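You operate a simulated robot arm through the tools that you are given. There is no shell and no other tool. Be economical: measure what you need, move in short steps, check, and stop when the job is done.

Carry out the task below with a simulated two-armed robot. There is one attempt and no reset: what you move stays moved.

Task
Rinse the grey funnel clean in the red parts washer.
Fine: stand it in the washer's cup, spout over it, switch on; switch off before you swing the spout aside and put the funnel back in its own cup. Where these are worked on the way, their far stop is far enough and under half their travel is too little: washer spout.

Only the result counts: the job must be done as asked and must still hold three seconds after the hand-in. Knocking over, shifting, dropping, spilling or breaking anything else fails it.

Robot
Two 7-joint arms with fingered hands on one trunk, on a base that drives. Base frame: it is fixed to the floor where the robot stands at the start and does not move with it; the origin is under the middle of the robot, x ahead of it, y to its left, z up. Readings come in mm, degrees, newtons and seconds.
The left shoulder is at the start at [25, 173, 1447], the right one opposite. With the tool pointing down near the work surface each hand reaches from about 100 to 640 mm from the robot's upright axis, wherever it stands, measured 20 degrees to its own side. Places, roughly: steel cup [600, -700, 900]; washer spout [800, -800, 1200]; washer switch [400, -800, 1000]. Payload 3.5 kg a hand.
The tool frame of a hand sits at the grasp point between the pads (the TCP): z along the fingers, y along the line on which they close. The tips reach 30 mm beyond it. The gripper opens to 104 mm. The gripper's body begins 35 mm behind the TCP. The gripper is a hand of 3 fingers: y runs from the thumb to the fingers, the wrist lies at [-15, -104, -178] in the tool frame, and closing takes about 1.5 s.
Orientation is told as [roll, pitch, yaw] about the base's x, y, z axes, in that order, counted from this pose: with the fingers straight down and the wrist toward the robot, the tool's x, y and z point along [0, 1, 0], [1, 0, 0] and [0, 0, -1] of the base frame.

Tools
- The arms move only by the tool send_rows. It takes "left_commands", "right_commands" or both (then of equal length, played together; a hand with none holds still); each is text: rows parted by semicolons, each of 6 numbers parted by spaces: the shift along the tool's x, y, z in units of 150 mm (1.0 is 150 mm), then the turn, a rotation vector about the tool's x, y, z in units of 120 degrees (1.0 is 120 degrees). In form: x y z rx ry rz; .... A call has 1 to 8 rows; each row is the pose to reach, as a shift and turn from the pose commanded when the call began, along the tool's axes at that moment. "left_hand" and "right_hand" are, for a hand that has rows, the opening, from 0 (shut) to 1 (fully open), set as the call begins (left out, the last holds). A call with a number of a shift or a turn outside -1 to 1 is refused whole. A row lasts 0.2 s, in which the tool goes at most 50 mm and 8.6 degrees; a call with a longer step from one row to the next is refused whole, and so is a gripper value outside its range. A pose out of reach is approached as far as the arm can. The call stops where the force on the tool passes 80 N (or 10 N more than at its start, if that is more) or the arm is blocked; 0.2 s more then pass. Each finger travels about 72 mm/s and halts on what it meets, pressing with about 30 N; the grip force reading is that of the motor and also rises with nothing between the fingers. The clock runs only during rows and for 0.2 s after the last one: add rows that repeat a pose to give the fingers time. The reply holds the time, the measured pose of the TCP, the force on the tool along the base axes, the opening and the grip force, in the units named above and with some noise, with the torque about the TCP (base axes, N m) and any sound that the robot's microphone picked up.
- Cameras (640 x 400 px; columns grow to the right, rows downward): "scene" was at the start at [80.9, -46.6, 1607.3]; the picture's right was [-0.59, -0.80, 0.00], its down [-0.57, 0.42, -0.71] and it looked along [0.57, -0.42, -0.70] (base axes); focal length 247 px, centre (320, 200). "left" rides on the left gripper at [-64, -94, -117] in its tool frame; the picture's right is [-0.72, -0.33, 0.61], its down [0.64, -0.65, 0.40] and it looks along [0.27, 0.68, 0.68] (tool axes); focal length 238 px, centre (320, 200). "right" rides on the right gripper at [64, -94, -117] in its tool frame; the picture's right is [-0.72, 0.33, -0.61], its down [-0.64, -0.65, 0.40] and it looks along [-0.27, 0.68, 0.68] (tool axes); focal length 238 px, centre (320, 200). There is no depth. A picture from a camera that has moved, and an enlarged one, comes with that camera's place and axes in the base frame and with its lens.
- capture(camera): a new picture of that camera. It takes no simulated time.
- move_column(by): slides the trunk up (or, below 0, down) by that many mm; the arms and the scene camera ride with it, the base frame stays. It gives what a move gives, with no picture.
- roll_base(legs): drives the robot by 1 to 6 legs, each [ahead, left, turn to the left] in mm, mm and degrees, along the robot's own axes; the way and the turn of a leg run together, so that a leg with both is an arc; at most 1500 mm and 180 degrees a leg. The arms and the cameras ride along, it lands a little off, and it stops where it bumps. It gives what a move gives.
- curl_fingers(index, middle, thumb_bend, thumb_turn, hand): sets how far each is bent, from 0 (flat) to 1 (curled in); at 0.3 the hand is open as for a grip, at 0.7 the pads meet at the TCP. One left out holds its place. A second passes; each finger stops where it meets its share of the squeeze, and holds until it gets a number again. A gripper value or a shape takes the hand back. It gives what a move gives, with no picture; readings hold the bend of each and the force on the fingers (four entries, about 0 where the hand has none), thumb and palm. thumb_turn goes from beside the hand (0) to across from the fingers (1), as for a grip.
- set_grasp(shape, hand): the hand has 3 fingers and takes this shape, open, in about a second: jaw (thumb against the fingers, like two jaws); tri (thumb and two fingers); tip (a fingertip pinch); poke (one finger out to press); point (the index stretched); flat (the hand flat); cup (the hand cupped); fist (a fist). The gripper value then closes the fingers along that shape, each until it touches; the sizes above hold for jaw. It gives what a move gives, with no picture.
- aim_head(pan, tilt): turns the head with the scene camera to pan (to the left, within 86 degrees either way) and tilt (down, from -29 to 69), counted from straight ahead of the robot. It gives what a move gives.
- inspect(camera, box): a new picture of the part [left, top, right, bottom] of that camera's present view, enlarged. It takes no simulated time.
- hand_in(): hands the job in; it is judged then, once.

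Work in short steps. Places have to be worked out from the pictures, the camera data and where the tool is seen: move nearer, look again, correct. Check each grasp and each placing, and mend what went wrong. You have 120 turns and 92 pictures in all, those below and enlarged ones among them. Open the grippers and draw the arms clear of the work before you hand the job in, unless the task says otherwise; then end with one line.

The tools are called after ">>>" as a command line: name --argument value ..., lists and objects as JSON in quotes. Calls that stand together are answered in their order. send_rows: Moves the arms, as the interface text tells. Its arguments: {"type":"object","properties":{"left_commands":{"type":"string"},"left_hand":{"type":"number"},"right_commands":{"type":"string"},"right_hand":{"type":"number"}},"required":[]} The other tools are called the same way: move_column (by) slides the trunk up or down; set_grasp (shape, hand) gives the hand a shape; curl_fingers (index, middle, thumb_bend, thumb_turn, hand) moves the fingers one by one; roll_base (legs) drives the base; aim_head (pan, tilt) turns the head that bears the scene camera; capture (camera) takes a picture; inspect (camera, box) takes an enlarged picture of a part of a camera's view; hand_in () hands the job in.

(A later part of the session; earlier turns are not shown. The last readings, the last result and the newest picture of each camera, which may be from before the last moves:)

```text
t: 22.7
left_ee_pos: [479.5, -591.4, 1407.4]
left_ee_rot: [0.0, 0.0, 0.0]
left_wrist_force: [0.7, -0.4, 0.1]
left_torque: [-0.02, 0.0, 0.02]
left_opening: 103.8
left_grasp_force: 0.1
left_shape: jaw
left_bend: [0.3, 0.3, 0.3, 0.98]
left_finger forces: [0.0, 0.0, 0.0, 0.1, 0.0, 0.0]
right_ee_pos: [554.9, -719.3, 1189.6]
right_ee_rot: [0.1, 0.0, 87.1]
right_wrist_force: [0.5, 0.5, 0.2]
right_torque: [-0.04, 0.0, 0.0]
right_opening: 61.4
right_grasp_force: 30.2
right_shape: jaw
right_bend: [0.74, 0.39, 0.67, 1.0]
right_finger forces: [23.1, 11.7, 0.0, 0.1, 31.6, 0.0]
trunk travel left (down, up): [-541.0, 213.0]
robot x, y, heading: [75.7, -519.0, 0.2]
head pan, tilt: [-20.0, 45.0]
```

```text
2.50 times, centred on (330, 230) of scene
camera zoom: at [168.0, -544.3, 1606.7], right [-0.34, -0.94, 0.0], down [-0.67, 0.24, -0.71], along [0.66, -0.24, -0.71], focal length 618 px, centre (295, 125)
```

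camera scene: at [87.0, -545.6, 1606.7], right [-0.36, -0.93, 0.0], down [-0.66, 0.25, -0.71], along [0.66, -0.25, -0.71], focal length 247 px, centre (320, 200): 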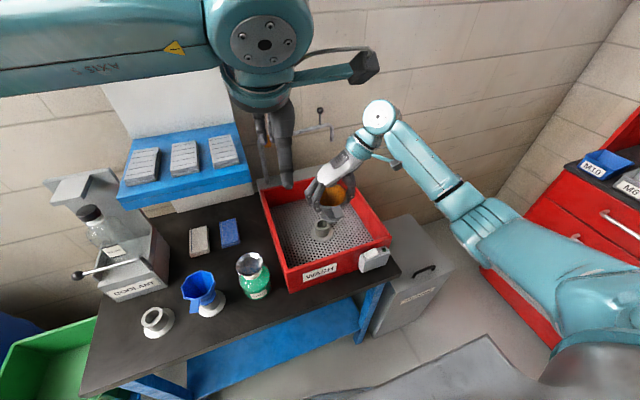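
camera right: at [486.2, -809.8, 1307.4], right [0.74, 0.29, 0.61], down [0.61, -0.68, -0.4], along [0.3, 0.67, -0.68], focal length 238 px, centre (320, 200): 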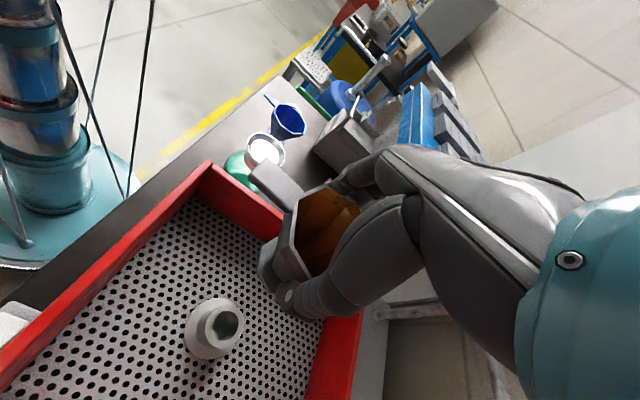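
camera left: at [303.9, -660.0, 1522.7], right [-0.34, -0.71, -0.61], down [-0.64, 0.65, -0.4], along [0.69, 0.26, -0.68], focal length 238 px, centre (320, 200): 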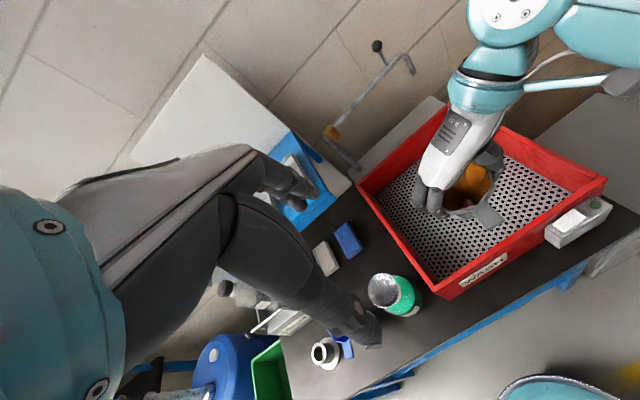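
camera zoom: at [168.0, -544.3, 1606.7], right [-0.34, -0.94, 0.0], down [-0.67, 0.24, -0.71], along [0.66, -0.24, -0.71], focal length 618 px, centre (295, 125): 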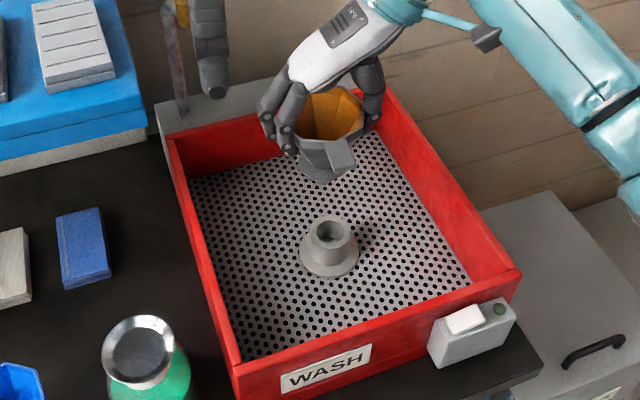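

Second fix of the washer cup: [591, -747, 943], in agreement. I move over it and lower to 1090, then check the alignment.

>>> send_rows --right_commands "-0.12 -0.1 0.1 0 0 0;-0.25 -0.188 0.2 0 0 0;-0.25 -0.188 0.4 0 0 0;-0.25 -0.188 0.6 0 0 0;-0.25 -0.188 0.65 0 0 0;-0.25 -0.188 0.65 0 0 0"

>>> capture --camera "right"

>>> inspect --camera "scene" --box '[270, 180, 400, 280]'

>>> capture --camera "left"

```text
t: 24.1
left_ee_pos: [478.6, -590.4, 1407.6]
left_ee_rot: [0.0, -0.1, 0.0]
left_wrist_force: [1.3, -0.3, -0.1]
left_torque: [0.02, 0.03, 0.01]
left_opening: 103.4
left_grasp_force: 0.2
left_shape: jaw
left_bend: [0.3, 0.3, 0.3, 0.98]
left_finger forces: [0.0, 0.1, 0.0, 0.0, 0.0, 0.0]
right_ee_pos: [590.2, -750.1, 1092.2]
right_ee_rot: [0.1, 0.0, 87.2]
right_wrist_force: [-0.6, 0.1, 0.0]
right_torque: [0.03, 0.02, 0.02]
right_opening: 61.3
right_grasp_force: 30.1
right_shape: jaw
right_bend: [0.74, 0.39, 0.67, 1.0]
right_finger forces: [22.9, 11.8, 0.1, 0.0, 31.4, 0.1]
trunk travel left (down, up): [-541.0, 213.0]
robot x, y, heading: [73.9, -519.0, 0.1]
head pan, tilt: [-20.0, 45.0]
```

```text
57 pictures are left
camera right: at [522.0, -839.9, 1209.6], right [0.74, 0.29, 0.61], down [0.61, -0.68, -0.4], along [0.3, 0.67, -0.68], focal length 238 px, centre (320, 200)
```

right: 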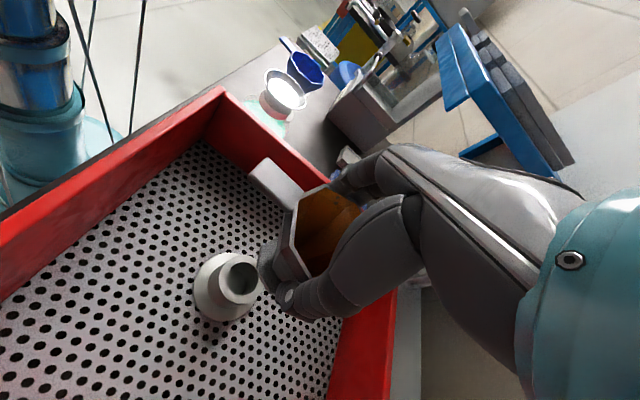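

```text
4.00 times, centred on (335, 230) of scene
camera zoom: at [167.0, -544.3, 1606.8], right [-0.34, -0.94, 0.0], down [-0.66, 0.24, -0.71], along [0.66, -0.24, -0.71], focal length 989 px, centre (260, 80)
```

zoom: 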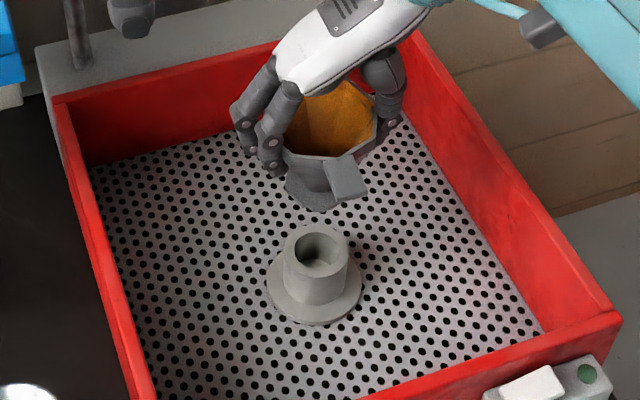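

```text
55 pictures are left
camera left: at [385.6, -655.1, 1522.9], right [-0.33, -0.72, -0.61], down [-0.65, 0.64, -0.4], along [0.68, 0.27, -0.68], focal length 238 px, centre (320, 200)
```

left: 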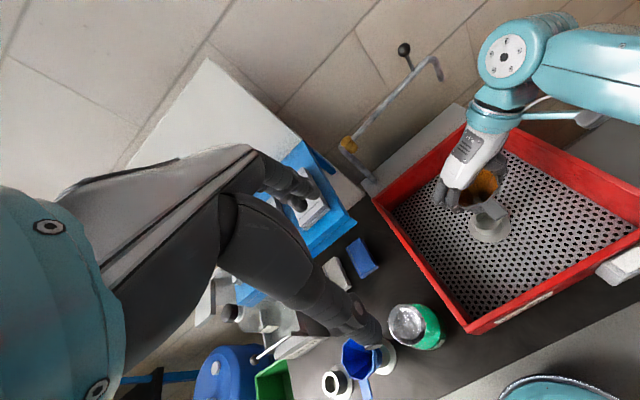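

I enlarge the right-hand view to compare the cup's place with the one seen at the own cup.

>>> inspect --camera "right" --box '[180, 230, 300, 340]'

```text
3.64 times, centred on (240, 285) of right
camera zoom: at [522.0, -839.9, 1209.6], right [0.74, 0.29, 0.61], down [0.61, -0.68, -0.4], along [0.3, 0.67, -0.68], focal length 867 px, centre (611, -109)
```

zoom: 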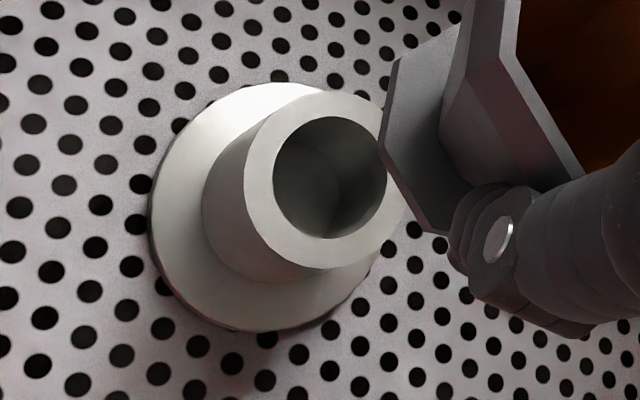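

The cup agrees to within 2 mm with the TCP. I shift 2 mm ahead and lower in small steps toward the expected seated height of about 1005.

>>> send_rows --right_commands "-0.012 0.007 0.1 0 0 0;-0.012 0.007 0.2 0 0 0;-0.012 0.007 0.3 0 0 0;-0.012 0.007 0.38 0 0 0;-0.012 0.007 0.44 0 0 0"

>>> capture --camera "right"

>>> inspect --camera "scene" --box '[270, 180, 400, 280]'

```text
t: 25.3
left_ee_pos: [479.8, -591.5, 1406.9]
left_ee_rot: [0.0, 0.1, 0.0]
left_wrist_force: [-0.4, 0.6, -0.5]
left_torque: [-0.03, -0.01, -0.01]
left_opening: 103.5
left_grasp_force: 0.1
left_shape: jaw
left_bend: [0.3, 0.3, 0.3, 0.98]
left_finger forces: [0.0, 0.0, 0.0, 0.0, 0.0, 0.0]
right_ee_pos: [591.4, -747.2, 1025.6]
right_ee_rot: [0.0, 0.0, 87.1]
right_wrist_force: [0.4, 0.2, -0.6]
right_torque: [0.03, 0.01, 0.0]
right_opening: 61.3
right_grasp_force: 30.1
right_shape: jaw
right_bend: [0.74, 0.4, 0.67, 1.0]
right_finger forces: [22.7, 11.8, 0.0, 0.0, 31.4, 0.1]
trunk travel left (down, up): [-541.0, 213.0]
robot x, y, heading: [75.9, -518.8, -0.1]
head pan, tilt: [-20.0, 45.0]
```

```text
53 pictures are left
camera right: at [523.1, -838.4, 1143.2], right [0.74, 0.29, 0.61], down [0.61, -0.68, -0.4], along [0.3, 0.67, -0.68], focal length 238 px, centre (320, 200)
```

right: 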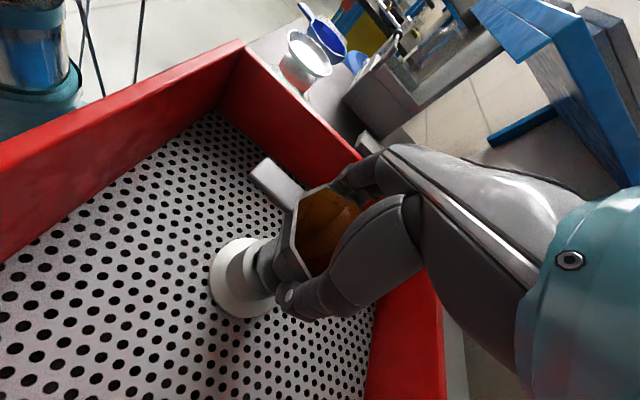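

```text
4.00 times, centred on (335, 230) of scene
camera zoom: at [167.3, -544.2, 1606.7], right [-0.34, -0.94, 0.0], down [-0.66, 0.24, -0.71], along [0.66, -0.24, -0.71], focal length 989 px, centre (260, 80)
```

zoom: 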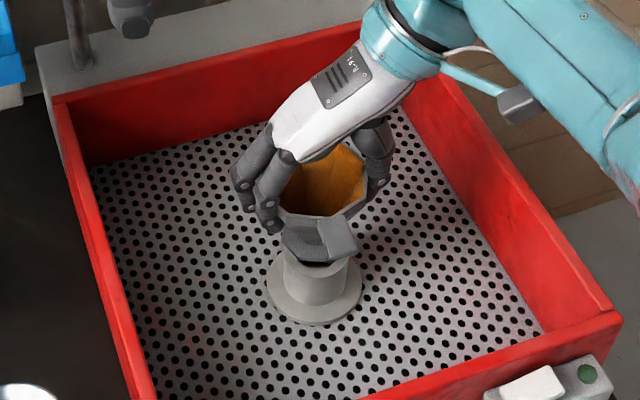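

It lines up well. I continue down gently and watch the force for seating.

>>> send_rows --right_commands "0 0 0.03 0 0 0;0 0 0.06 0 0 0;0 0 0.09 0 0 0;0 0 0.12 0 0 0;0 0 0.14 0 0 0;0 0 0.14 0 0 0"

>>> inspect --camera "scene" --box '[270, 180, 400, 280]'

```text
t: 26.7
left_ee_pos: [475.2, -590.1, 1408.3]
left_ee_rot: [0.0, -0.2, 0.0]
left_wrist_force: [0.4, -0.7, -0.3]
left_torque: [0.03, 0.0, -0.01]
left_opening: 103.5
left_grasp_force: 0.0
left_shape: jaw
left_bend: [0.3, 0.3, 0.3, 0.98]
left_finger forces: [0.0, 0.0, 0.0, 0.0, 0.1, 0.0]
right_ee_pos: [591.0, -749.9, 1008.7]
right_ee_rot: [-0.4, -0.1, 87.0]
right_wrist_force: [-5.6, -7.3, 31.7]
right_torque: [0.14, -0.01, -0.11]
right_opening: 59.6
right_grasp_force: 30.3
right_shape: jaw
right_bend: [0.75, 0.4, 0.68, 0.99]
right_finger forces: [20.1, 9.5, 0.1, 0.1, 36.8, 0.1]
trunk travel left (down, up): [-541.0, 213.0]
robot x, y, heading: [78.7, -519.5, 0.0]
head pan, tilt: [-20.0, 45.0]
```

```text
4.00 times, centred on (335, 230) of scene
camera zoom: at [163.2, -544.2, 1607.2], right [-0.34, -0.94, 0.0], down [-0.66, 0.24, -0.71], along [0.67, -0.24, -0.71], focal length 989 px, centre (260, 80)
```

zoom: 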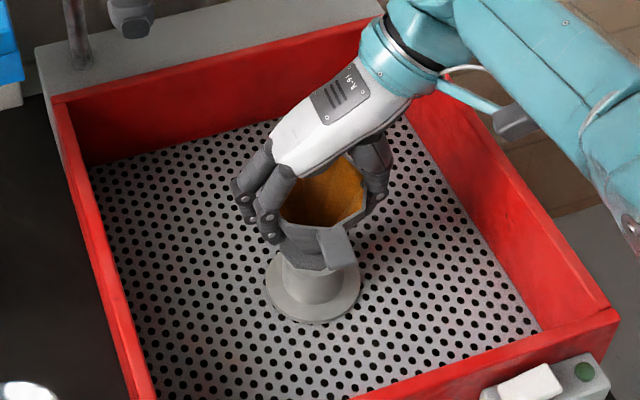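

Contact at 1008.7, the height expected for a seated funnel. I ease the load a little, then open the hand and check that it stands.

>>> send_rows --right_commands "0 0 -0.02 0 0 0;0 0 -0.025 0 0 0"

>>> send_rows --right_commands "0 0 0 0 0 0;0 0 0 0 0 0;0 0 0 0 0 0;0 0 0 0 0 0;0 0 0 0 0 0;0 0 0 0 0 0" --right_hand 1

>>> inspect --camera "scene" --box '[270, 180, 400, 280]'

>>> capture --camera "right"

```text
t: 27.3
left_ee_pos: [476.9, -590.9, 1407.8]
left_ee_rot: [0.0, 0.0, 0.1]
left_wrist_force: [0.0, 0.7, 0.4]
left_torque: [0.02, 0.0, 0.02]
left_opening: 104.0
left_grasp_force: 0.0
left_shape: jaw
left_bend: [0.3, 0.3, 0.3, 0.98]
left_finger forces: [0.1, 0.0, 0.0, 0.0, 0.0, 0.0]
right_ee_pos: [590.1, -748.2, 1009.4]
right_ee_rot: [0.0, 0.0, 87.1]
right_wrist_force: [-1.2, -5.1, 16.9]
right_torque: [0.13, -0.06, -0.08]
right_opening: 59.8
right_grasp_force: 29.9
right_shape: jaw
right_bend: [0.75, 0.4, 0.68, 0.99]
right_finger forces: [22.4, 11.7, 0.1, 0.0, 35.4, 0.0]
trunk travel left (down, up): [-541.0, 213.0]
robot x, y, heading: [76.0, -519.4, 0.1]
head pan, tilt: [-20.0, 45.0]
```

```text
t: 28.7
left_ee_pos: [478.7, -591.1, 1406.1]
left_ee_rot: [0.0, 0.0, 0.0]
left_wrist_force: [0.7, 0.7, 0.5]
left_torque: [-0.02, 0.03, 0.0]
left_opening: 103.4
left_grasp_force: 0.1
left_shape: jaw
left_bend: [0.3, 0.3, 0.3, 0.98]
left_finger forces: [0.0, 0.1, 0.0, 0.1, 0.0, 0.0]
right_ee_pos: [591.2, -749.1, 1010.0]
right_ee_rot: [0.0, 0.1, 87.2]
right_wrist_force: [-0.3, 0.3, -0.3]
right_torque: [0.01, 0.01, 0.02]
right_opening: 103.6
right_grasp_force: 0.0
right_shape: jaw
right_bend: [0.3, 0.3, 0.3, 0.98]
right_finger forces: [0.2, 0.1, 0.1, 0.0, 0.0, 0.1]
trunk travel left (down, up): [-541.0, 213.0]
robot x, y, heading: [80.6, -521.1, 0.2]
head pan, tilt: [-20.0, 45.0]
```

```text
4.00 times, centred on (335, 230) of scene
camera zoom: at [167.2, -544.2, 1606.7], right [-0.34, -0.94, 0.0], down [-0.66, 0.24, -0.71], along [0.66, -0.24, -0.71], focal length 989 px, centre (260, 80)
```

zoom: 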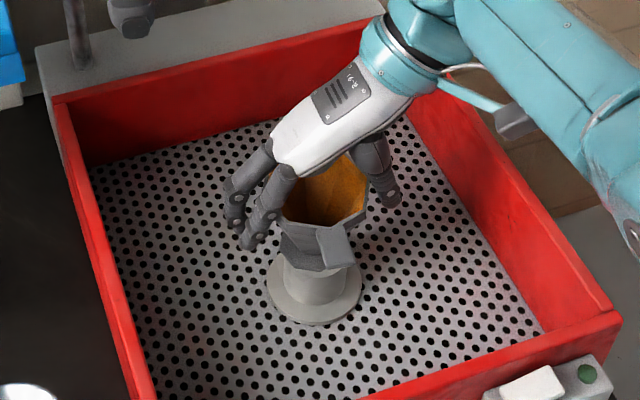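

```text
49 pictures are left
camera right: at [523.3, -839.1, 1127.2], right [0.74, 0.29, 0.61], down [0.61, -0.68, -0.4], along [0.3, 0.67, -0.68], focal length 238 px, centre (320, 200)
```

right: 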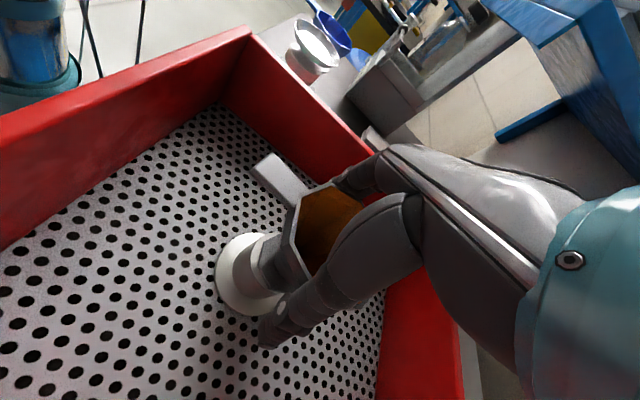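

The funnel stands upright on its own. I withdraw the hand straight up.

>>> send_rows --right_commands "0 0 -0.1 0 0 0;0 0 -0.25 0 0 0;0 0 -0.5 0 0 0;0 0 -0.8 0 0 0;0 0 -1 0 0 0"

>>> capture --camera "scene"

>>> capture --camera "left"

```text
t: 29.9
left_ee_pos: [477.3, -591.5, 1407.5]
left_ee_rot: [0.0, 0.1, 0.0]
left_wrist_force: [0.9, 1.3, 0.2]
left_torque: [-0.02, 0.03, 0.02]
left_opening: 103.7
left_grasp_force: 0.0
left_shape: jaw
left_bend: [0.3, 0.3, 0.3, 0.98]
left_finger forces: [0.1, 0.1, 0.0, 0.0, 0.0, 0.0]
right_ee_pos: [593.6, -748.2, 1158.6]
right_ee_rot: [0.0, 0.0, 86.9]
right_wrist_force: [0.0, 0.6, -0.4]
right_torque: [-0.01, -0.02, 0.01]
right_opening: 103.5
right_grasp_force: 0.0
right_shape: jaw
right_bend: [0.3, 0.3, 0.3, 0.98]
right_finger forces: [0.1, 0.0, 0.0, 0.0, 0.0, 0.0]
trunk travel left (down, up): [-541.0, 213.0]
robot x, y, heading: [74.1, -519.5, -0.1]
head pan, tilt: [-20.0, 45.0]
```

```text
48 pictures are left
camera scene: at [167.2, -544.1, 1606.8], right [-0.34, -0.94, 0.0], down [-0.66, 0.24, -0.71], along [0.66, -0.24, -0.71], focal length 247 px, centre (320, 200)
```

scene: 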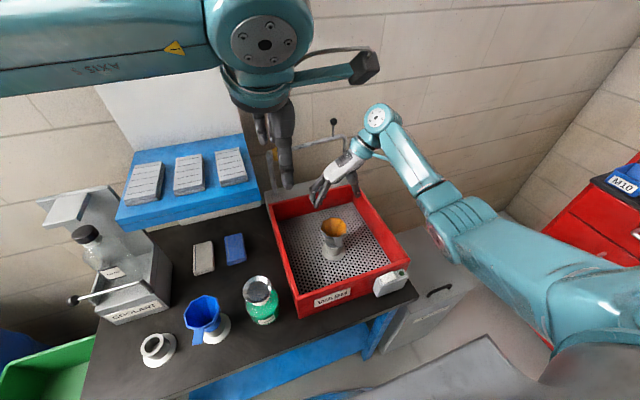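

```text
47 pictures are left
camera left: at [385.8, -654.9, 1522.9], right [-0.33, -0.72, -0.61], down [-0.65, 0.64, -0.4], along [0.68, 0.27, -0.68], focal length 238 px, centre (320, 200)
```

left: 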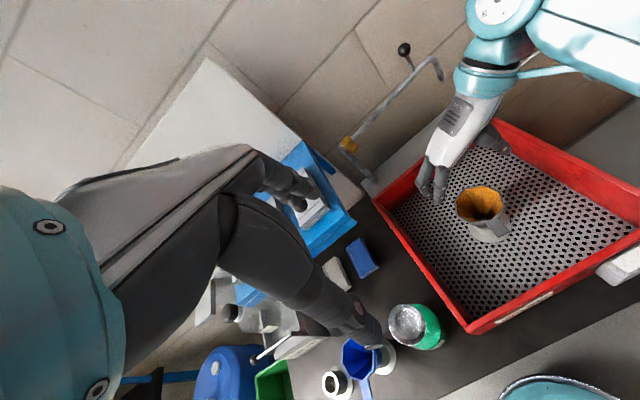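

The knob fits [835, -832, 1231] from three views. I raise the right hand and turn it back toward yaw 0 as a first step for hooking the knob from above.

>>> send_rows --right_commands "0 0 -0.2 0 0 0.07;0 0 -0.4 0 0 0.14;0 0 -0.6 0 0 0.21;0 0 -0.8 0 0 0.28;0 0 -0.95 0 0 0.35;0 0 -0.95 0 0 0.42;0 0 -0.95 0 0 0.49;0 0 -0.95 0 0 0.56" --right_hand 0.55

```text
t: 31.7
left_ee_pos: [478.9, -591.4, 1407.7]
left_ee_rot: [0.0, 0.0, 0.1]
left_wrist_force: [-0.3, -0.1, -0.4]
left_torque: [0.0, 0.0, 0.02]
left_opening: 103.8
left_grasp_force: 0.1
left_shape: jaw
left_bend: [0.3, 0.3, 0.3, 0.98]
left_finger forces: [0.0, 0.1, 0.0, 0.0, 0.0, 0.0]
right_ee_pos: [591.9, -748.2, 1301.7]
right_ee_rot: [-0.1, 0.0, 19.6]
right_wrist_force: [0.1, -0.6, 0.5]
right_torque: [0.0, 0.0, 0.01]
right_opening: 57.8
right_grasp_force: 0.0
right_shape: jaw
right_bend: [0.74, 0.42, 0.67, 1.0]
right_finger forces: [0.0, 0.0, 0.0, 0.1, 0.1, 0.1]
trunk travel left (down, up): [-541.0, 213.0]
robot x, y, heading: [75.0, -519.9, 0.3]
head pan, tilt: [-20.0, 45.0]
```

I reset the jaw shape so the fingers are even, then move toward a point above and before the knob with yaw 0.

>>> set_grasp --hand "right" --shape "jaw"

>>> send_rows --right_commands "-0.15 0.14 -0.05 0 0 0.04;-0.3 0.28 -0.1 0 0 0.08;-0.45 0.42 -0.15 0 0 0.12;-0.6 0.57 -0.2 0 0 0.163;-0.75 0.72 -0.25 0 0 0.163;-0.903 0.868 -0.25 0 0 0.163"

>>> capture --camera "right"

>>> capture --camera "scene"

```text
t: 32.6
left_ee_pos: [478.0, -591.3, 1407.7]
left_ee_rot: [0.0, 0.0, 0.0]
left_wrist_force: [0.0, 0.7, 0.3]
left_torque: [0.0, 0.02, 0.01]
left_opening: 103.6
left_grasp_force: 0.0
left_shape: jaw
left_bend: [0.3, 0.3, 0.3, 0.98]
left_finger forces: [0.0, 0.1, 0.0, 0.0, 0.0, 0.0]
right_ee_pos: [593.1, -748.6, 1301.8]
right_ee_rot: [0.0, 0.0, 19.9]
right_wrist_force: [0.3, 0.6, -0.4]
right_torque: [-0.03, 0.0, -0.01]
right_opening: 103.3
right_grasp_force: 0.0
right_shape: jaw
right_bend: [0.3, 0.3, 0.3, 0.98]
right_finger forces: [0.0, 0.0, 0.0, 0.0, 0.0, 0.0]
trunk travel left (down, up): [-541.0, 213.0]
robot x, y, heading: [74.2, -519.6, 0.1]
head pan, tilt: [-20.0, 45.0]
```

```text
t: 34.0
left_ee_pos: [479.3, -591.4, 1407.5]
left_ee_rot: [0.0, 0.1, -0.1]
left_wrist_force: [0.4, -0.1, 0.0]
left_torque: [-0.01, -0.01, -0.01]
left_opening: 103.8
left_grasp_force: 0.1
left_shape: jaw
left_bend: [0.3, 0.3, 0.3, 0.98]
left_finger forces: [0.1, 0.0, 0.0, 0.0, 0.1, 0.0]
right_ee_pos: [760.6, -831.0, 1339.5]
right_ee_rot: [-0.1, 0.0, 0.5]
right_wrist_force: [0.5, -0.3, -0.5]
right_torque: [0.0, 0.01, -0.01]
right_opening: 103.7
right_grasp_force: 0.1
right_shape: jaw
right_bend: [0.3, 0.3, 0.3, 0.98]
right_finger forces: [0.0, 0.0, 0.0, 0.1, 0.0, 0.0]
trunk travel left (down, up): [-541.0, 213.0]
robot x, y, heading: [72.6, -516.6, -0.1]
head pan, tilt: [-20.0, 45.0]
```

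```text
46 pictures are left
camera right: at [665.9, -767.5, 1457.6], right [0.33, -0.72, 0.61], down [-0.65, -0.65, -0.4], along [0.69, -0.27, -0.68], focal length 238 px, centre (320, 200)
```

right: 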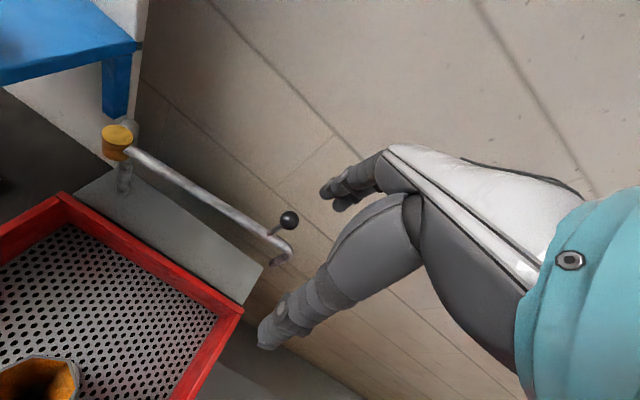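

```text
45 pictures are left
camera scene: at [167.8, -543.5, 1606.7], right [-0.34, -0.94, 0.0], down [-0.67, 0.24, -0.71], along [0.66, -0.24, -0.71], focal length 247 px, centre (320, 200)
```

scene: 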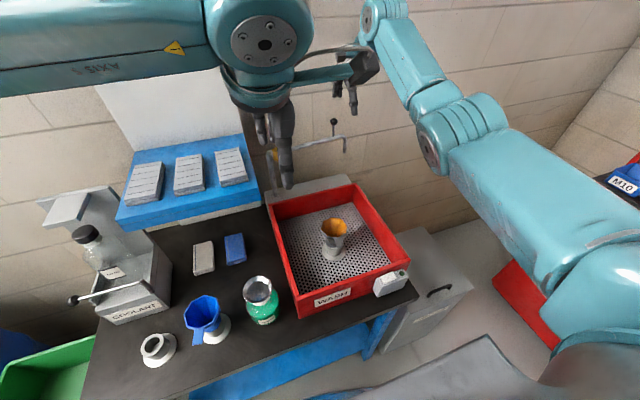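

The knob checks out at [833, -833, 1231] in the hand view too. I go above it with the hand half closed, tips still 30 mm above the ball top.

>>> send_rows --right_commands "0 0.12 0.05 0 0 0;0 0.24 0.12 0 0 0;-0.01 0.36 0.2 0 0 0;-0.013 0.487 0.27 0 0 0;-0.013 0.487 0.27 0 0 0" --right_hand 0.55

>>> capture --camera "right"

>>> inspect --camera "scene" --box '[260, 40, 420, 180]'

```text
t: 35.2
left_ee_pos: [478.4, -592.1, 1407.0]
left_ee_rot: [-0.1, 0.0, 0.1]
left_wrist_force: [-1.3, 0.0, 0.2]
left_torque: [0.02, 0.0, 0.01]
left_opening: 103.7
left_grasp_force: 0.0
left_shape: jaw
left_bend: [0.3, 0.3, 0.3, 0.98]
left_finger forces: [0.0, 0.0, 0.0, 0.1, 0.0, 0.0]
right_ee_pos: [780.3, -824.2, 1307.3]
right_ee_rot: [0.0, 0.0, 0.4]
right_wrist_force: [0.6, -0.5, -1.3]
right_torque: [0.0, -0.04, 0.0]
right_opening: 57.6
right_grasp_force: 0.1
right_shape: jaw
right_bend: [0.74, 0.42, 0.67, 1.0]
right_finger forces: [0.0, 0.0, 0.0, 0.0, 0.1, 0.0]
right hand out of reach, approached as far as the arm can: row 2, 3, 4, 5
trunk travel left (down, up): [-541.0, 213.0]
robot x, y, heading: [76.4, -517.8, -0.0]
head pan, tilt: [-20.0, 45.0]
```

```text
44 pictures are left
camera right: at [686.1, -760.7, 1424.6], right [0.33, -0.72, 0.61], down [-0.65, -0.64, -0.4], along [0.69, -0.26, -0.68], focal length 238 px, centre (320, 200)
```

right: 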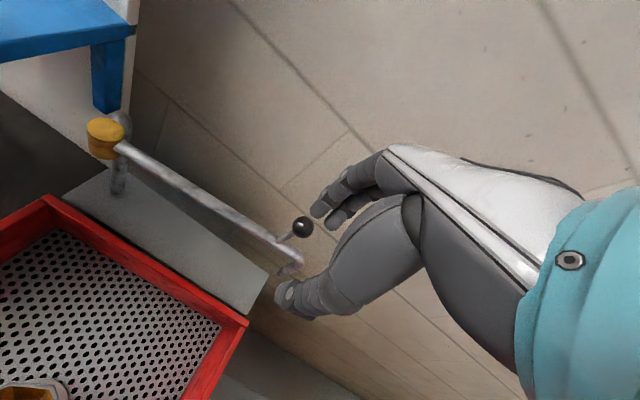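

```text
2.86 times, centred on (340, 110) of scene
camera zoom: at [167.4, -544.6, 1606.7], right [-0.34, -0.94, 0.0], down [-0.66, 0.24, -0.71], along [0.66, -0.24, -0.71], focal length 707 px, centre (263, 457)
```

zoom: 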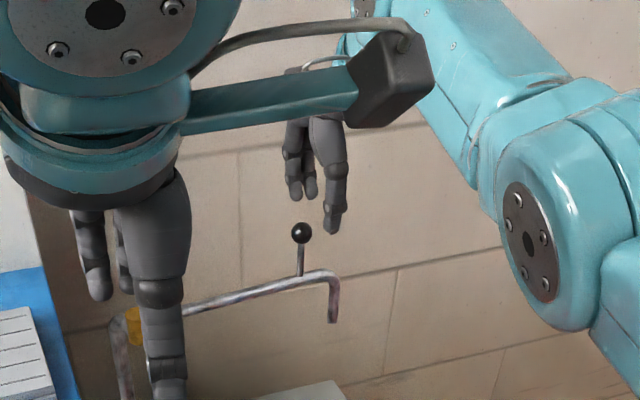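

Straight down is out of reach by about 50 mm. I back off a bit and pitch the hand 40 degrees forward, which brings the wrist nearer.

>>> send_rows --right_commands "-0.01 -0.05 -0.07 -0.067 0 0;-0.02 -0.1 -0.14 -0.134 0 0;-0.04 -0.15 -0.21 -0.2 0 0;-0.06 -0.2 -0.28 -0.267 0 0;-0.06 -0.267 -0.35 -0.333 0 0" --right_hand 1

>>> move_column --by -70

>>> capture --camera "right"

```text
t: 36.4
left_ee_pos: [478.4, -590.8, 1406.4]
left_ee_rot: [0.0, 0.0, 0.0]
left_wrist_force: [-0.6, 0.0, 0.3]
left_torque: [-0.02, -0.02, 0.01]
left_opening: 103.5
left_grasp_force: 0.1
left_shape: jaw
left_bend: [0.3, 0.3, 0.3, 0.98]
left_finger forces: [0.1, 0.1, 0.0, 0.0, 0.1, 0.0]
right_ee_pos: [740.6, -834.9, 1358.4]
right_ee_rot: [0.0, -40.1, 0.4]
right_wrist_force: [0.5, 0.0, 0.1]
right_torque: [-0.01, -0.01, -0.02]
right_opening: 103.7
right_grasp_force: 0.1
right_shape: jaw
right_bend: [0.3, 0.3, 0.3, 0.98]
right_finger forces: [0.0, 0.1, 0.0, 0.0, 0.1, 0.0]
trunk travel left (down, up): [-541.0, 213.0]
robot x, y, heading: [76.0, -518.6, 0.0]
head pan, tilt: [-20.0, 45.0]
```

```text
t: 37.5
left_ee_pos: [478.8, -591.9, 1337.6]
left_ee_rot: [0.0, 0.0, 0.0]
left_wrist_force: [0.4, 0.6, -0.1]
left_torque: [-0.01, -0.01, -0.01]
left_opening: 103.7
left_grasp_force: 0.0
left_shape: jaw
left_bend: [0.3, 0.3, 0.3, 0.98]
left_finger forces: [0.1, 0.0, 0.1, 0.0, 0.0, 0.1]
right_ee_pos: [740.8, -834.8, 1290.0]
right_ee_rot: [0.1, -40.0, 0.3]
right_wrist_force: [-0.3, -0.1, 1.1]
right_torque: [-0.03, 0.0, 0.0]
right_opening: 103.6
right_grasp_force: 0.1
right_shape: jaw
right_bend: [0.3, 0.3, 0.3, 0.98]
right_finger forces: [0.0, 0.0, 0.0, 0.0, 0.0, 0.1]
trunk travel left (down, up): [-471.0, 283.0]
robot x, y, heading: [75.7, -518.5, -0.1]
head pan, tilt: [-20.0, 45.0]
```

```text
42 pictures are left
camera right: at [593.1, -771.1, 1319.5], right [-0.14, -0.72, 0.68], down [-0.24, -0.64, -0.73], along [0.96, -0.26, -0.08], focal length 238 px, centre (320, 200)
```

right: 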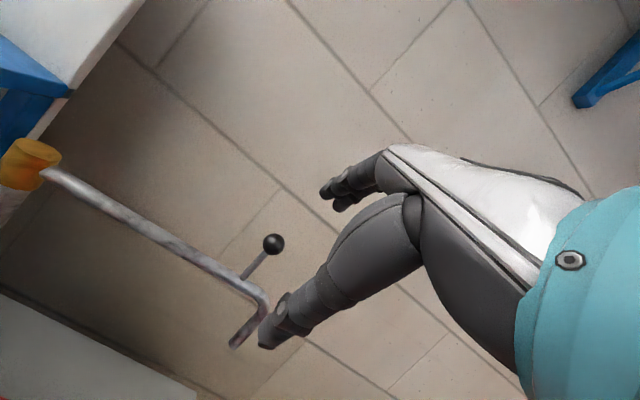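

The knob again comes out at [833, -832, 1231]. I slide the open hand along its own axis so the ball ends between the pads.

>>> send_rows --right_commands "0.006 0.11 0.04 0 0 0;0.013 0.217 0.095 0 0 0;0.013 0.217 0.25 0 0 0;0.013 0.217 0.4 0 0 0;0.013 0.217 0.5 0 0 0;0.013 0.217 0.595 0 0 0" --right_hand 1

>>> capture --camera "right"

>>> capture --camera "scene"

```text
t: 38.9
left_ee_pos: [478.9, -590.5, 1337.1]
left_ee_rot: [0.0, 0.1, 0.0]
left_wrist_force: [0.4, 0.5, -0.3]
left_torque: [-0.04, 0.0, 0.02]
left_opening: 103.5
left_grasp_force: 0.1
left_shape: jaw
left_bend: [0.3, 0.3, 0.3, 0.98]
left_finger forces: [0.0, 0.0, 0.1, 0.0, 0.0, 0.0]
right_ee_pos: [824.4, -830.4, 1240.2]
right_ee_rot: [0.0, -39.9, 0.5]
right_wrist_force: [-0.6, 0.0, 0.6]
right_torque: [-0.03, 0.01, 0.02]
right_opening: 103.8
right_grasp_force: 0.1
right_shape: jaw
right_bend: [0.3, 0.3, 0.3, 0.98]
right_finger forces: [0.0, 0.0, 0.0, 0.1, 0.1, 0.0]
trunk travel left (down, up): [-471.0, 283.0]
robot x, y, heading: [76.1, -519.4, 0.3]
head pan, tilt: [-20.0, 45.0]
```

```text
41 pictures are left
camera right: at [676.6, -767.5, 1270.9], right [-0.14, -0.72, 0.68], down [-0.24, -0.64, -0.73], along [0.96, -0.26, -0.08], focal length 238 px, centre (320, 200)
```

right: 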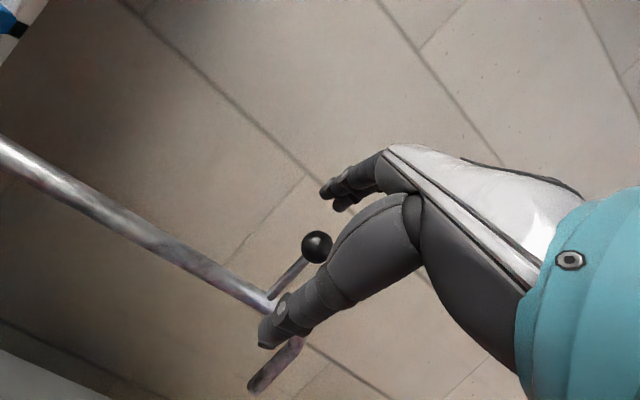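

```text
40 pictures are left
camera scene: at [175.9, -544.0, 1536.4], right [-0.34, -0.94, 0.0], down [-0.66, 0.24, -0.71], along [0.66, -0.24, -0.71], focal length 247 px, centre (320, 200)
```

scene: 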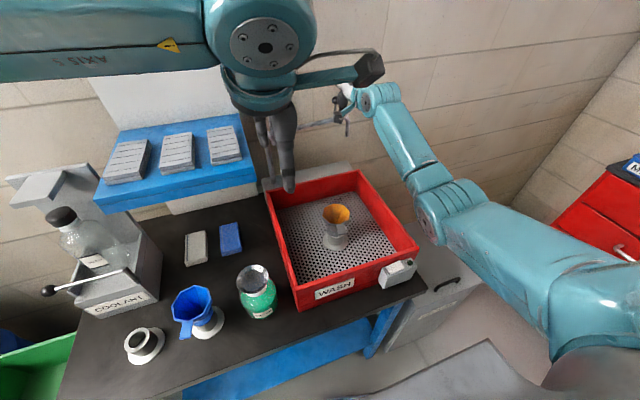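

The ball is between thumb and fingers. I close on it.

>>> send_rows --right_commands "0 0 0 0 0 0;0 0 0 0 0 0;0 0 0 0 0 0;0 0 0 0 0 0;0 0 0 0 0 0;0 0 0 0 0 0;0 0 0 0 0 0" --right_hand 0

>>> inspect --camera "right" --box '[220, 130, 420, 360]'

```text
t: 40.5
left_ee_pos: [477.5, -590.8, 1336.4]
left_ee_rot: [0.0, 0.0, 0.0]
left_wrist_force: [-0.1, -0.1, -0.1]
left_torque: [0.01, -0.01, 0.04]
left_opening: 103.7
left_grasp_force: 0.1
left_shape: jaw
left_bend: [0.3, 0.3, 0.3, 0.98]
left_finger forces: [0.1, 0.0, 0.1, 0.0, 0.1, 0.1]
right_ee_pos: [825.0, -831.7, 1241.1]
right_ee_rot: [0.0, -39.9, 0.2]
right_wrist_force: [-1.9, 2.0, -2.5]
right_torque: [0.05, 0.35, -0.03]
right_opening: 14.6
right_grasp_force: 29.8
right_shape: jaw
right_bend: [0.72, 0.63, 0.75, 1.0]
right_finger forces: [15.9, 9.3, 0.0, 0.0, 26.8, 0.0]
trunk travel left (down, up): [-471.0, 283.0]
robot x, y, heading: [74.6, -516.7, -0.1]
head pan, tilt: [-20.0, 45.0]
```

```text
1.74 times, centred on (320, 245) of right
camera zoom: at [676.0, -767.4, 1271.0], right [-0.14, -0.72, 0.68], down [-0.24, -0.64, -0.73], along [0.96, -0.26, -0.08], focal length 414 px, centre (320, 122)
```

zoom: 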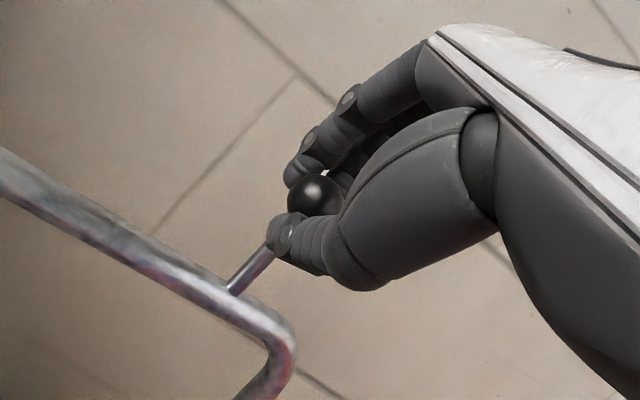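

The ball is well gripped. I swing the spout around its pivot (about [798, -637], radius 198) by the first 48 degrees.

>>> send_rows --right_commands "-0.017 -0.105 -0.088 0 0 0;-0.019 -0.21 -0.177 0 0 0;-0.008 -0.316 -0.265 0 0 0;0.018 -0.42 -0.352 0 0 0;0.058 -0.521 -0.438 0 0 0;0.111 -0.619 -0.52 0 0 0;0.178 -0.711 -0.597 0 0 0;0.257 -0.799 -0.67 0 0 0"

>>> capture --camera "scene"

>>> capture --camera "right"

```text
t: 42.3
left_ee_pos: [481.4, -590.2, 1336.6]
left_ee_rot: [0.0, 0.1, 0.1]
left_wrist_force: [0.5, 0.5, -0.7]
left_torque: [0.01, -0.03, 0.0]
left_opening: 103.5
left_grasp_force: 0.0
left_shape: jaw
left_bend: [0.3, 0.3, 0.3, 0.98]
left_finger forces: [0.0, 0.1, 0.1, 0.1, 0.0, 0.0]
right_ee_pos: [666.5, -791.4, 1239.7]
right_ee_rot: [-0.1, -39.6, 0.4]
right_wrist_force: [9.4, 10.0, -10.1]
right_torque: [0.09, 0.29, -0.06]
right_opening: 12.4
right_grasp_force: 30.2
right_shape: jaw
right_bend: [0.55, 0.73, 0.77, 0.97]
right_finger forces: [25.5, 1.5, 0.1, 0.1, 28.1, 0.0]
trunk travel left (down, up): [-471.0, 283.0]
robot x, y, heading: [75.6, -520.6, 0.0]
head pan, tilt: [-20.0, 45.0]
```

```text
38 pictures are left
camera scene: at [178.4, -542.5, 1536.2], right [-0.34, -0.94, 0.0], down [-0.67, 0.24, -0.71], along [0.66, -0.24, -0.71], focal length 247 px, centre (320, 200)
```

scene: 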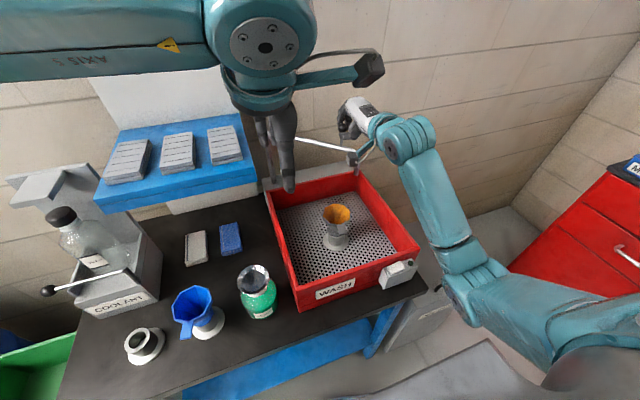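

```text
37 pictures are left
camera right: at [519.7, -728.4, 1270.3], right [-0.14, -0.72, 0.68], down [-0.24, -0.64, -0.73], along [0.96, -0.26, -0.09], focal length 238 px, centre (320, 200)
```

right: 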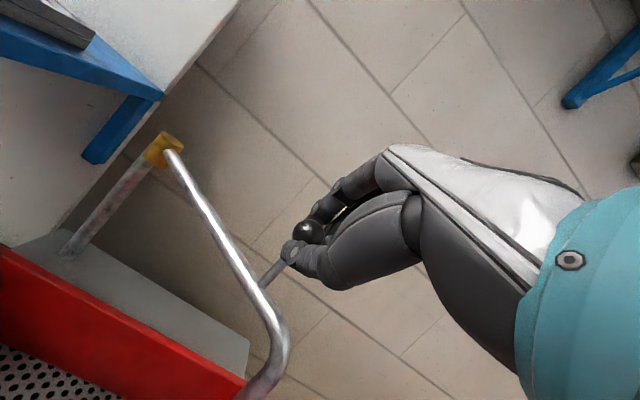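

The spout follows. I swing it on to about 66 degrees and look.

>>> send_rows --right_commands "0.045 -0.04 -0.034 0 0 0;0.09 -0.08 -0.067 0 0 0;0.14 -0.116 -0.098 0 0 0;0.191 -0.152 -0.128 0 0 0;0.245 -0.185 -0.155 0 0 0;0.3 -0.217 -0.182 0 0 0;0.3 -0.217 -0.182 0 0 0"

>>> capture --camera "scene"

>>> capture --camera "left"

```text
t: 43.9
left_ee_pos: [483.5, -591.3, 1335.1]
left_ee_rot: [-0.1, 0.1, 0.1]
left_wrist_force: [-0.1, 0.0, 0.2]
left_torque: [0.0, 0.0, -0.01]
left_opening: 103.4
left_grasp_force: 0.0
left_shape: jaw
left_bend: [0.3, 0.3, 0.3, 0.98]
left_finger forces: [0.1, 0.1, 0.0, 0.1, 0.0, 0.0]
right_ee_pos: [627.9, -748.0, 1239.6]
right_ee_rot: [0.1, -39.7, 0.4]
right_wrist_force: [19.3, 10.4, -15.4]
right_torque: [0.02, -0.05, -0.22]
right_opening: 11.8
right_grasp_force: 30.1
right_shape: jaw
right_bend: [0.55, 0.73, 0.77, 0.95]
right_finger forces: [27.9, 0.0, 0.1, 0.0, 25.3, 0.0]
trunk travel left (down, up): [-471.0, 283.0]
robot x, y, heading: [77.0, -519.2, -0.0]
head pan, tilt: [-20.0, 45.0]
```

```text
36 pictures are left
camera scene: at [180.7, -543.0, 1536.1], right [-0.34, -0.94, 0.0], down [-0.67, 0.24, -0.7], along [0.66, -0.24, -0.71], focal length 247 px, centre (320, 200)
```

scene: 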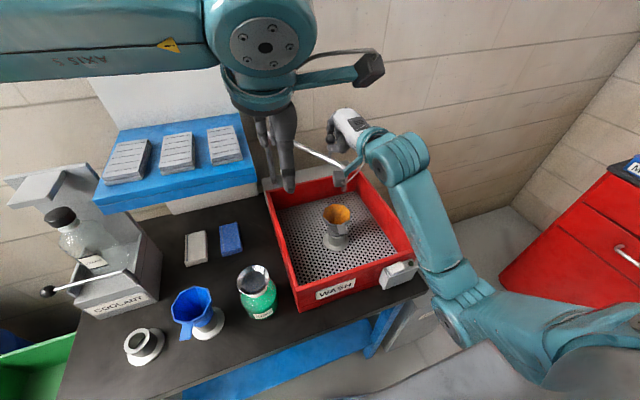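

```text
35 pictures are left
camera left: at [390.8, -653.8, 1451.8], right [-0.33, -0.72, -0.61], down [-0.65, 0.64, -0.4], along [0.68, 0.27, -0.68], focal length 238 px, centre (320, 200)
```

left: 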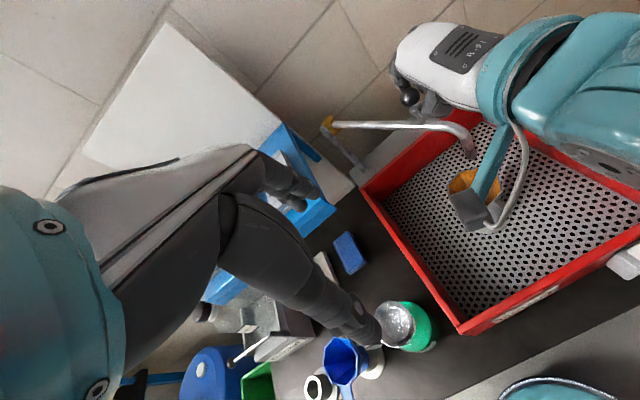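

The spout tip now appears directly over the funnel. I nudge it slightly further to see whether it is at its stop.

>>> send_rows --right_commands "0.04 -0.018 -0.015 0 0 0;0.075 -0.033 -0.028 0 0 0;0.075 -0.033 -0.028 0 0 0"

>>> inspect --camera "left" --box '[300, 20, 560, 260]'

>>> inspect --camera "scene" --box '[260, 100, 420, 260]'

```text
t: 44.7
left_ee_pos: [483.4, -590.2, 1335.7]
left_ee_rot: [0.0, 0.2, 0.0]
left_wrist_force: [0.9, 0.5, -0.7]
left_torque: [-0.04, 0.0, 0.0]
left_opening: 103.5
left_grasp_force: 0.0
left_shape: jaw
left_bend: [0.3, 0.3, 0.3, 0.98]
left_finger forces: [0.0, 0.0, 0.0, 0.0, 0.1, 0.0]
right_ee_pos: [621.0, -738.9, 1239.3]
right_ee_rot: [0.0, -39.6, 0.4]
right_wrist_force: [19.7, 8.7, -13.5]
right_torque: [-0.01, -0.03, -0.24]
right_opening: 11.9
right_grasp_force: 29.8
right_shape: jaw
right_bend: [0.54, 0.73, 0.77, 0.95]
right_finger forces: [28.6, 0.0, 0.0, 0.0, 24.3, 0.1]
trunk travel left (down, up): [-471.0, 283.0]
robot x, y, heading: [74.4, -522.1, 0.1]
head pan, tilt: [-20.0, 45.0]
```

```text
1.67 times, centred on (430, 140) of left
camera zoom: at [390.9, -654.0, 1451.7], right [-0.33, -0.72, -0.61], down [-0.65, 0.64, -0.4], along [0.68, 0.27, -0.68], focal length 397 px, centre (137, 300)
```

zoom: 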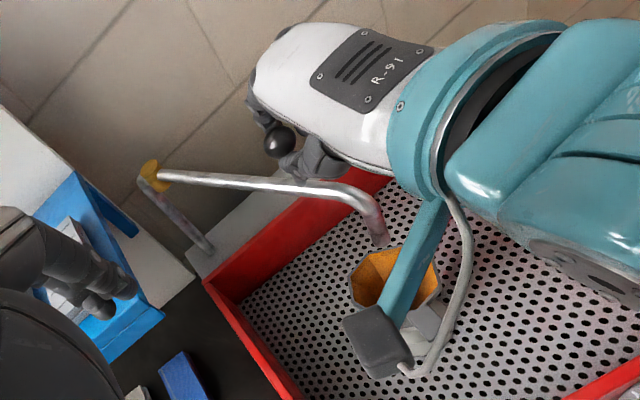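

```text
2.50 times, centred on (340, 180) of scene
camera zoom: at [180.9, -543.2, 1536.1], right [-0.34, -0.94, 0.0], down [-0.67, 0.24, -0.7], along [0.66, -0.24, -0.71], focal length 618 px, centre (270, 250)
```

zoom: 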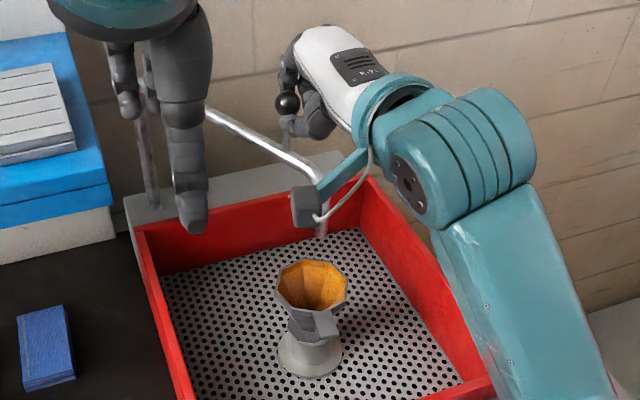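

The tip hangs over the funnel's mouth ([580, -742], cup at [591, -748]). I open the hand and retreat along its axis.

>>> send_rows --right_commands "0 0 0 0 0 0;0 0 0 0 0 0;0 0 0 0 0 0;0 0 0 0 0 0;0 0 0 0 0 0" --right_hand 1

>>> send_rows --right_commands "0 0 -0.15 0 0 0;0 0 -0.3 0 0 0;0 0 -0.5 0 0 0;0 0 -0.75 0 0 0;0 0 -0.9 0 0 0"

>>> capture --camera "scene"

>>> capture --camera "right"

```text
t: 45.9
left_ee_pos: [479.9, -591.8, 1337.4]
left_ee_rot: [0.0, 0.0, 0.1]
left_wrist_force: [0.2, -0.2, -0.3]
left_torque: [-0.03, 0.01, -0.03]
left_opening: 103.7
left_grasp_force: 0.0
left_shape: jaw
left_bend: [0.3, 0.3, 0.3, 0.98]
left_finger forces: [0.0, 0.0, 0.0, 0.0, 0.0, 0.1]
right_ee_pos: [616.8, -739.2, 1241.5]
right_ee_rot: [0.0, -39.9, 0.3]
right_wrist_force: [-0.1, 0.7, 0.3]
right_torque: [-0.02, -0.01, -0.02]
right_opening: 103.7
right_grasp_force: 0.0
right_shape: jaw
right_bend: [0.3, 0.3, 0.3, 0.98]
right_finger forces: [0.0, 0.1, 0.0, 0.0, 0.0, 0.0]
trunk travel left (down, up): [-471.0, 283.0]
robot x, y, heading: [78.3, -520.1, 0.0]
head pan, tilt: [-20.0, 45.0]
```

```text
t: 47.1
left_ee_pos: [479.6, -591.1, 1336.6]
left_ee_rot: [0.1, -0.1, 0.1]
left_wrist_force: [-0.3, 0.1, -0.5]
left_torque: [-0.01, -0.01, -0.03]
left_opening: 103.6
left_grasp_force: 0.0
left_shape: jaw
left_bend: [0.3, 0.3, 0.3, 0.98]
left_finger forces: [0.0, 0.0, 0.1, 0.1, 0.0, 0.1]
right_ee_pos: [533.8, -739.1, 1343.4]
right_ee_rot: [0.1, -39.8, 0.3]
right_wrist_force: [0.8, 0.5, 0.4]
right_torque: [-0.04, -0.01, 0.02]
right_opening: 103.6
right_grasp_force: 0.1
right_shape: jaw
right_bend: [0.3, 0.3, 0.3, 0.98]
right_finger forces: [0.0, 0.0, 0.0, 0.1, 0.0, 0.0]
trunk travel left (down, up): [-471.0, 283.0]
robot x, y, heading: [74.9, -519.6, 0.1]
head pan, tilt: [-20.0, 45.0]
```

```text
32 pictures are left
camera scene: at [175.7, -544.1, 1536.4], right [-0.34, -0.94, 0.0], down [-0.66, 0.24, -0.71], along [0.66, -0.24, -0.71], focal length 247 px, centre (320, 200)
```

scene: 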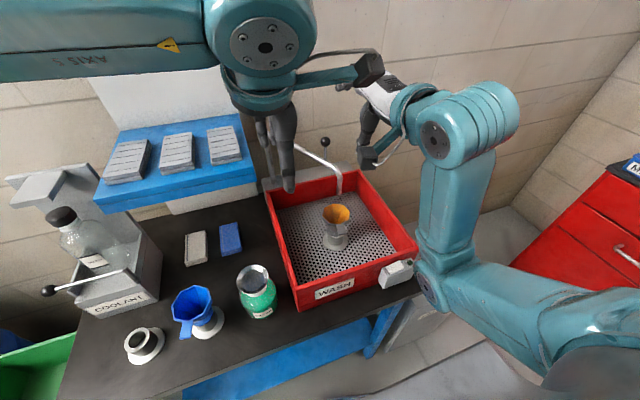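

```text
31 pictures are left
camera right: at [386.4, -675.8, 1373.9], right [-0.14, -0.72, 0.68], down [-0.24, -0.64, -0.73], along [0.96, -0.26, -0.08], focal length 238 px, centre (320, 200)
```

right: 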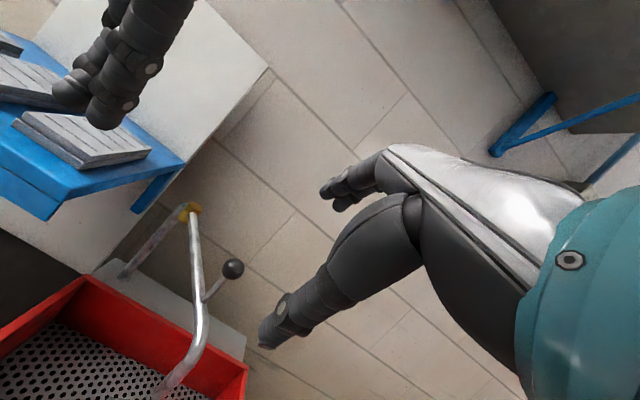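

The spout stays. I look closer from two cameras to verify the tip relative to the funnel's mouth.

>>> inspect --camera "left" --box '[300, 60, 560, 260]'

>>> inspect --camera "scene" --box '[280, 130, 420, 300]'

```text
2.00 times, centred on (430, 160) of left
camera zoom: at [386.0, -654.9, 1452.8], right [-0.33, -0.72, -0.61], down [-0.65, 0.64, -0.4], along [0.68, 0.27, -0.68], focal length 477 px, centre (100, 280)
```

zoom: 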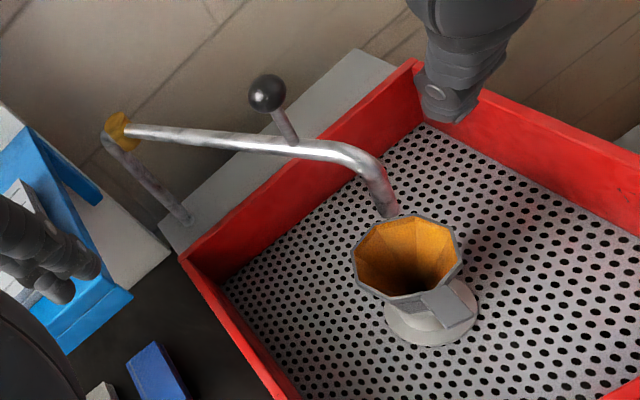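

```text
2.35 times, centred on (350, 215) of scene
camera zoom: at [175.7, -544.1, 1536.4], right [-0.34, -0.94, 0.0], down [-0.66, 0.24, -0.71], along [0.66, -0.24, -0.71], focal length 582 px, centre (249, 165)
```

zoom: 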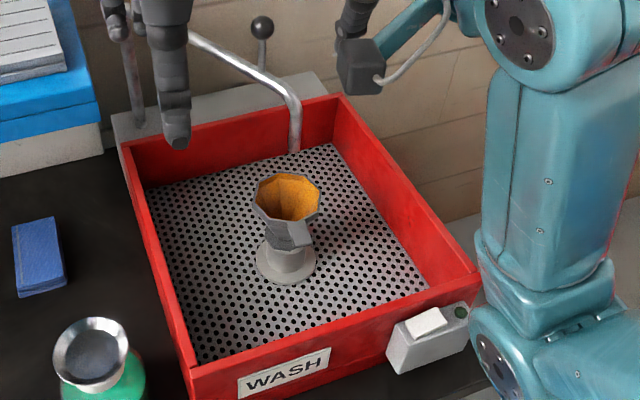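

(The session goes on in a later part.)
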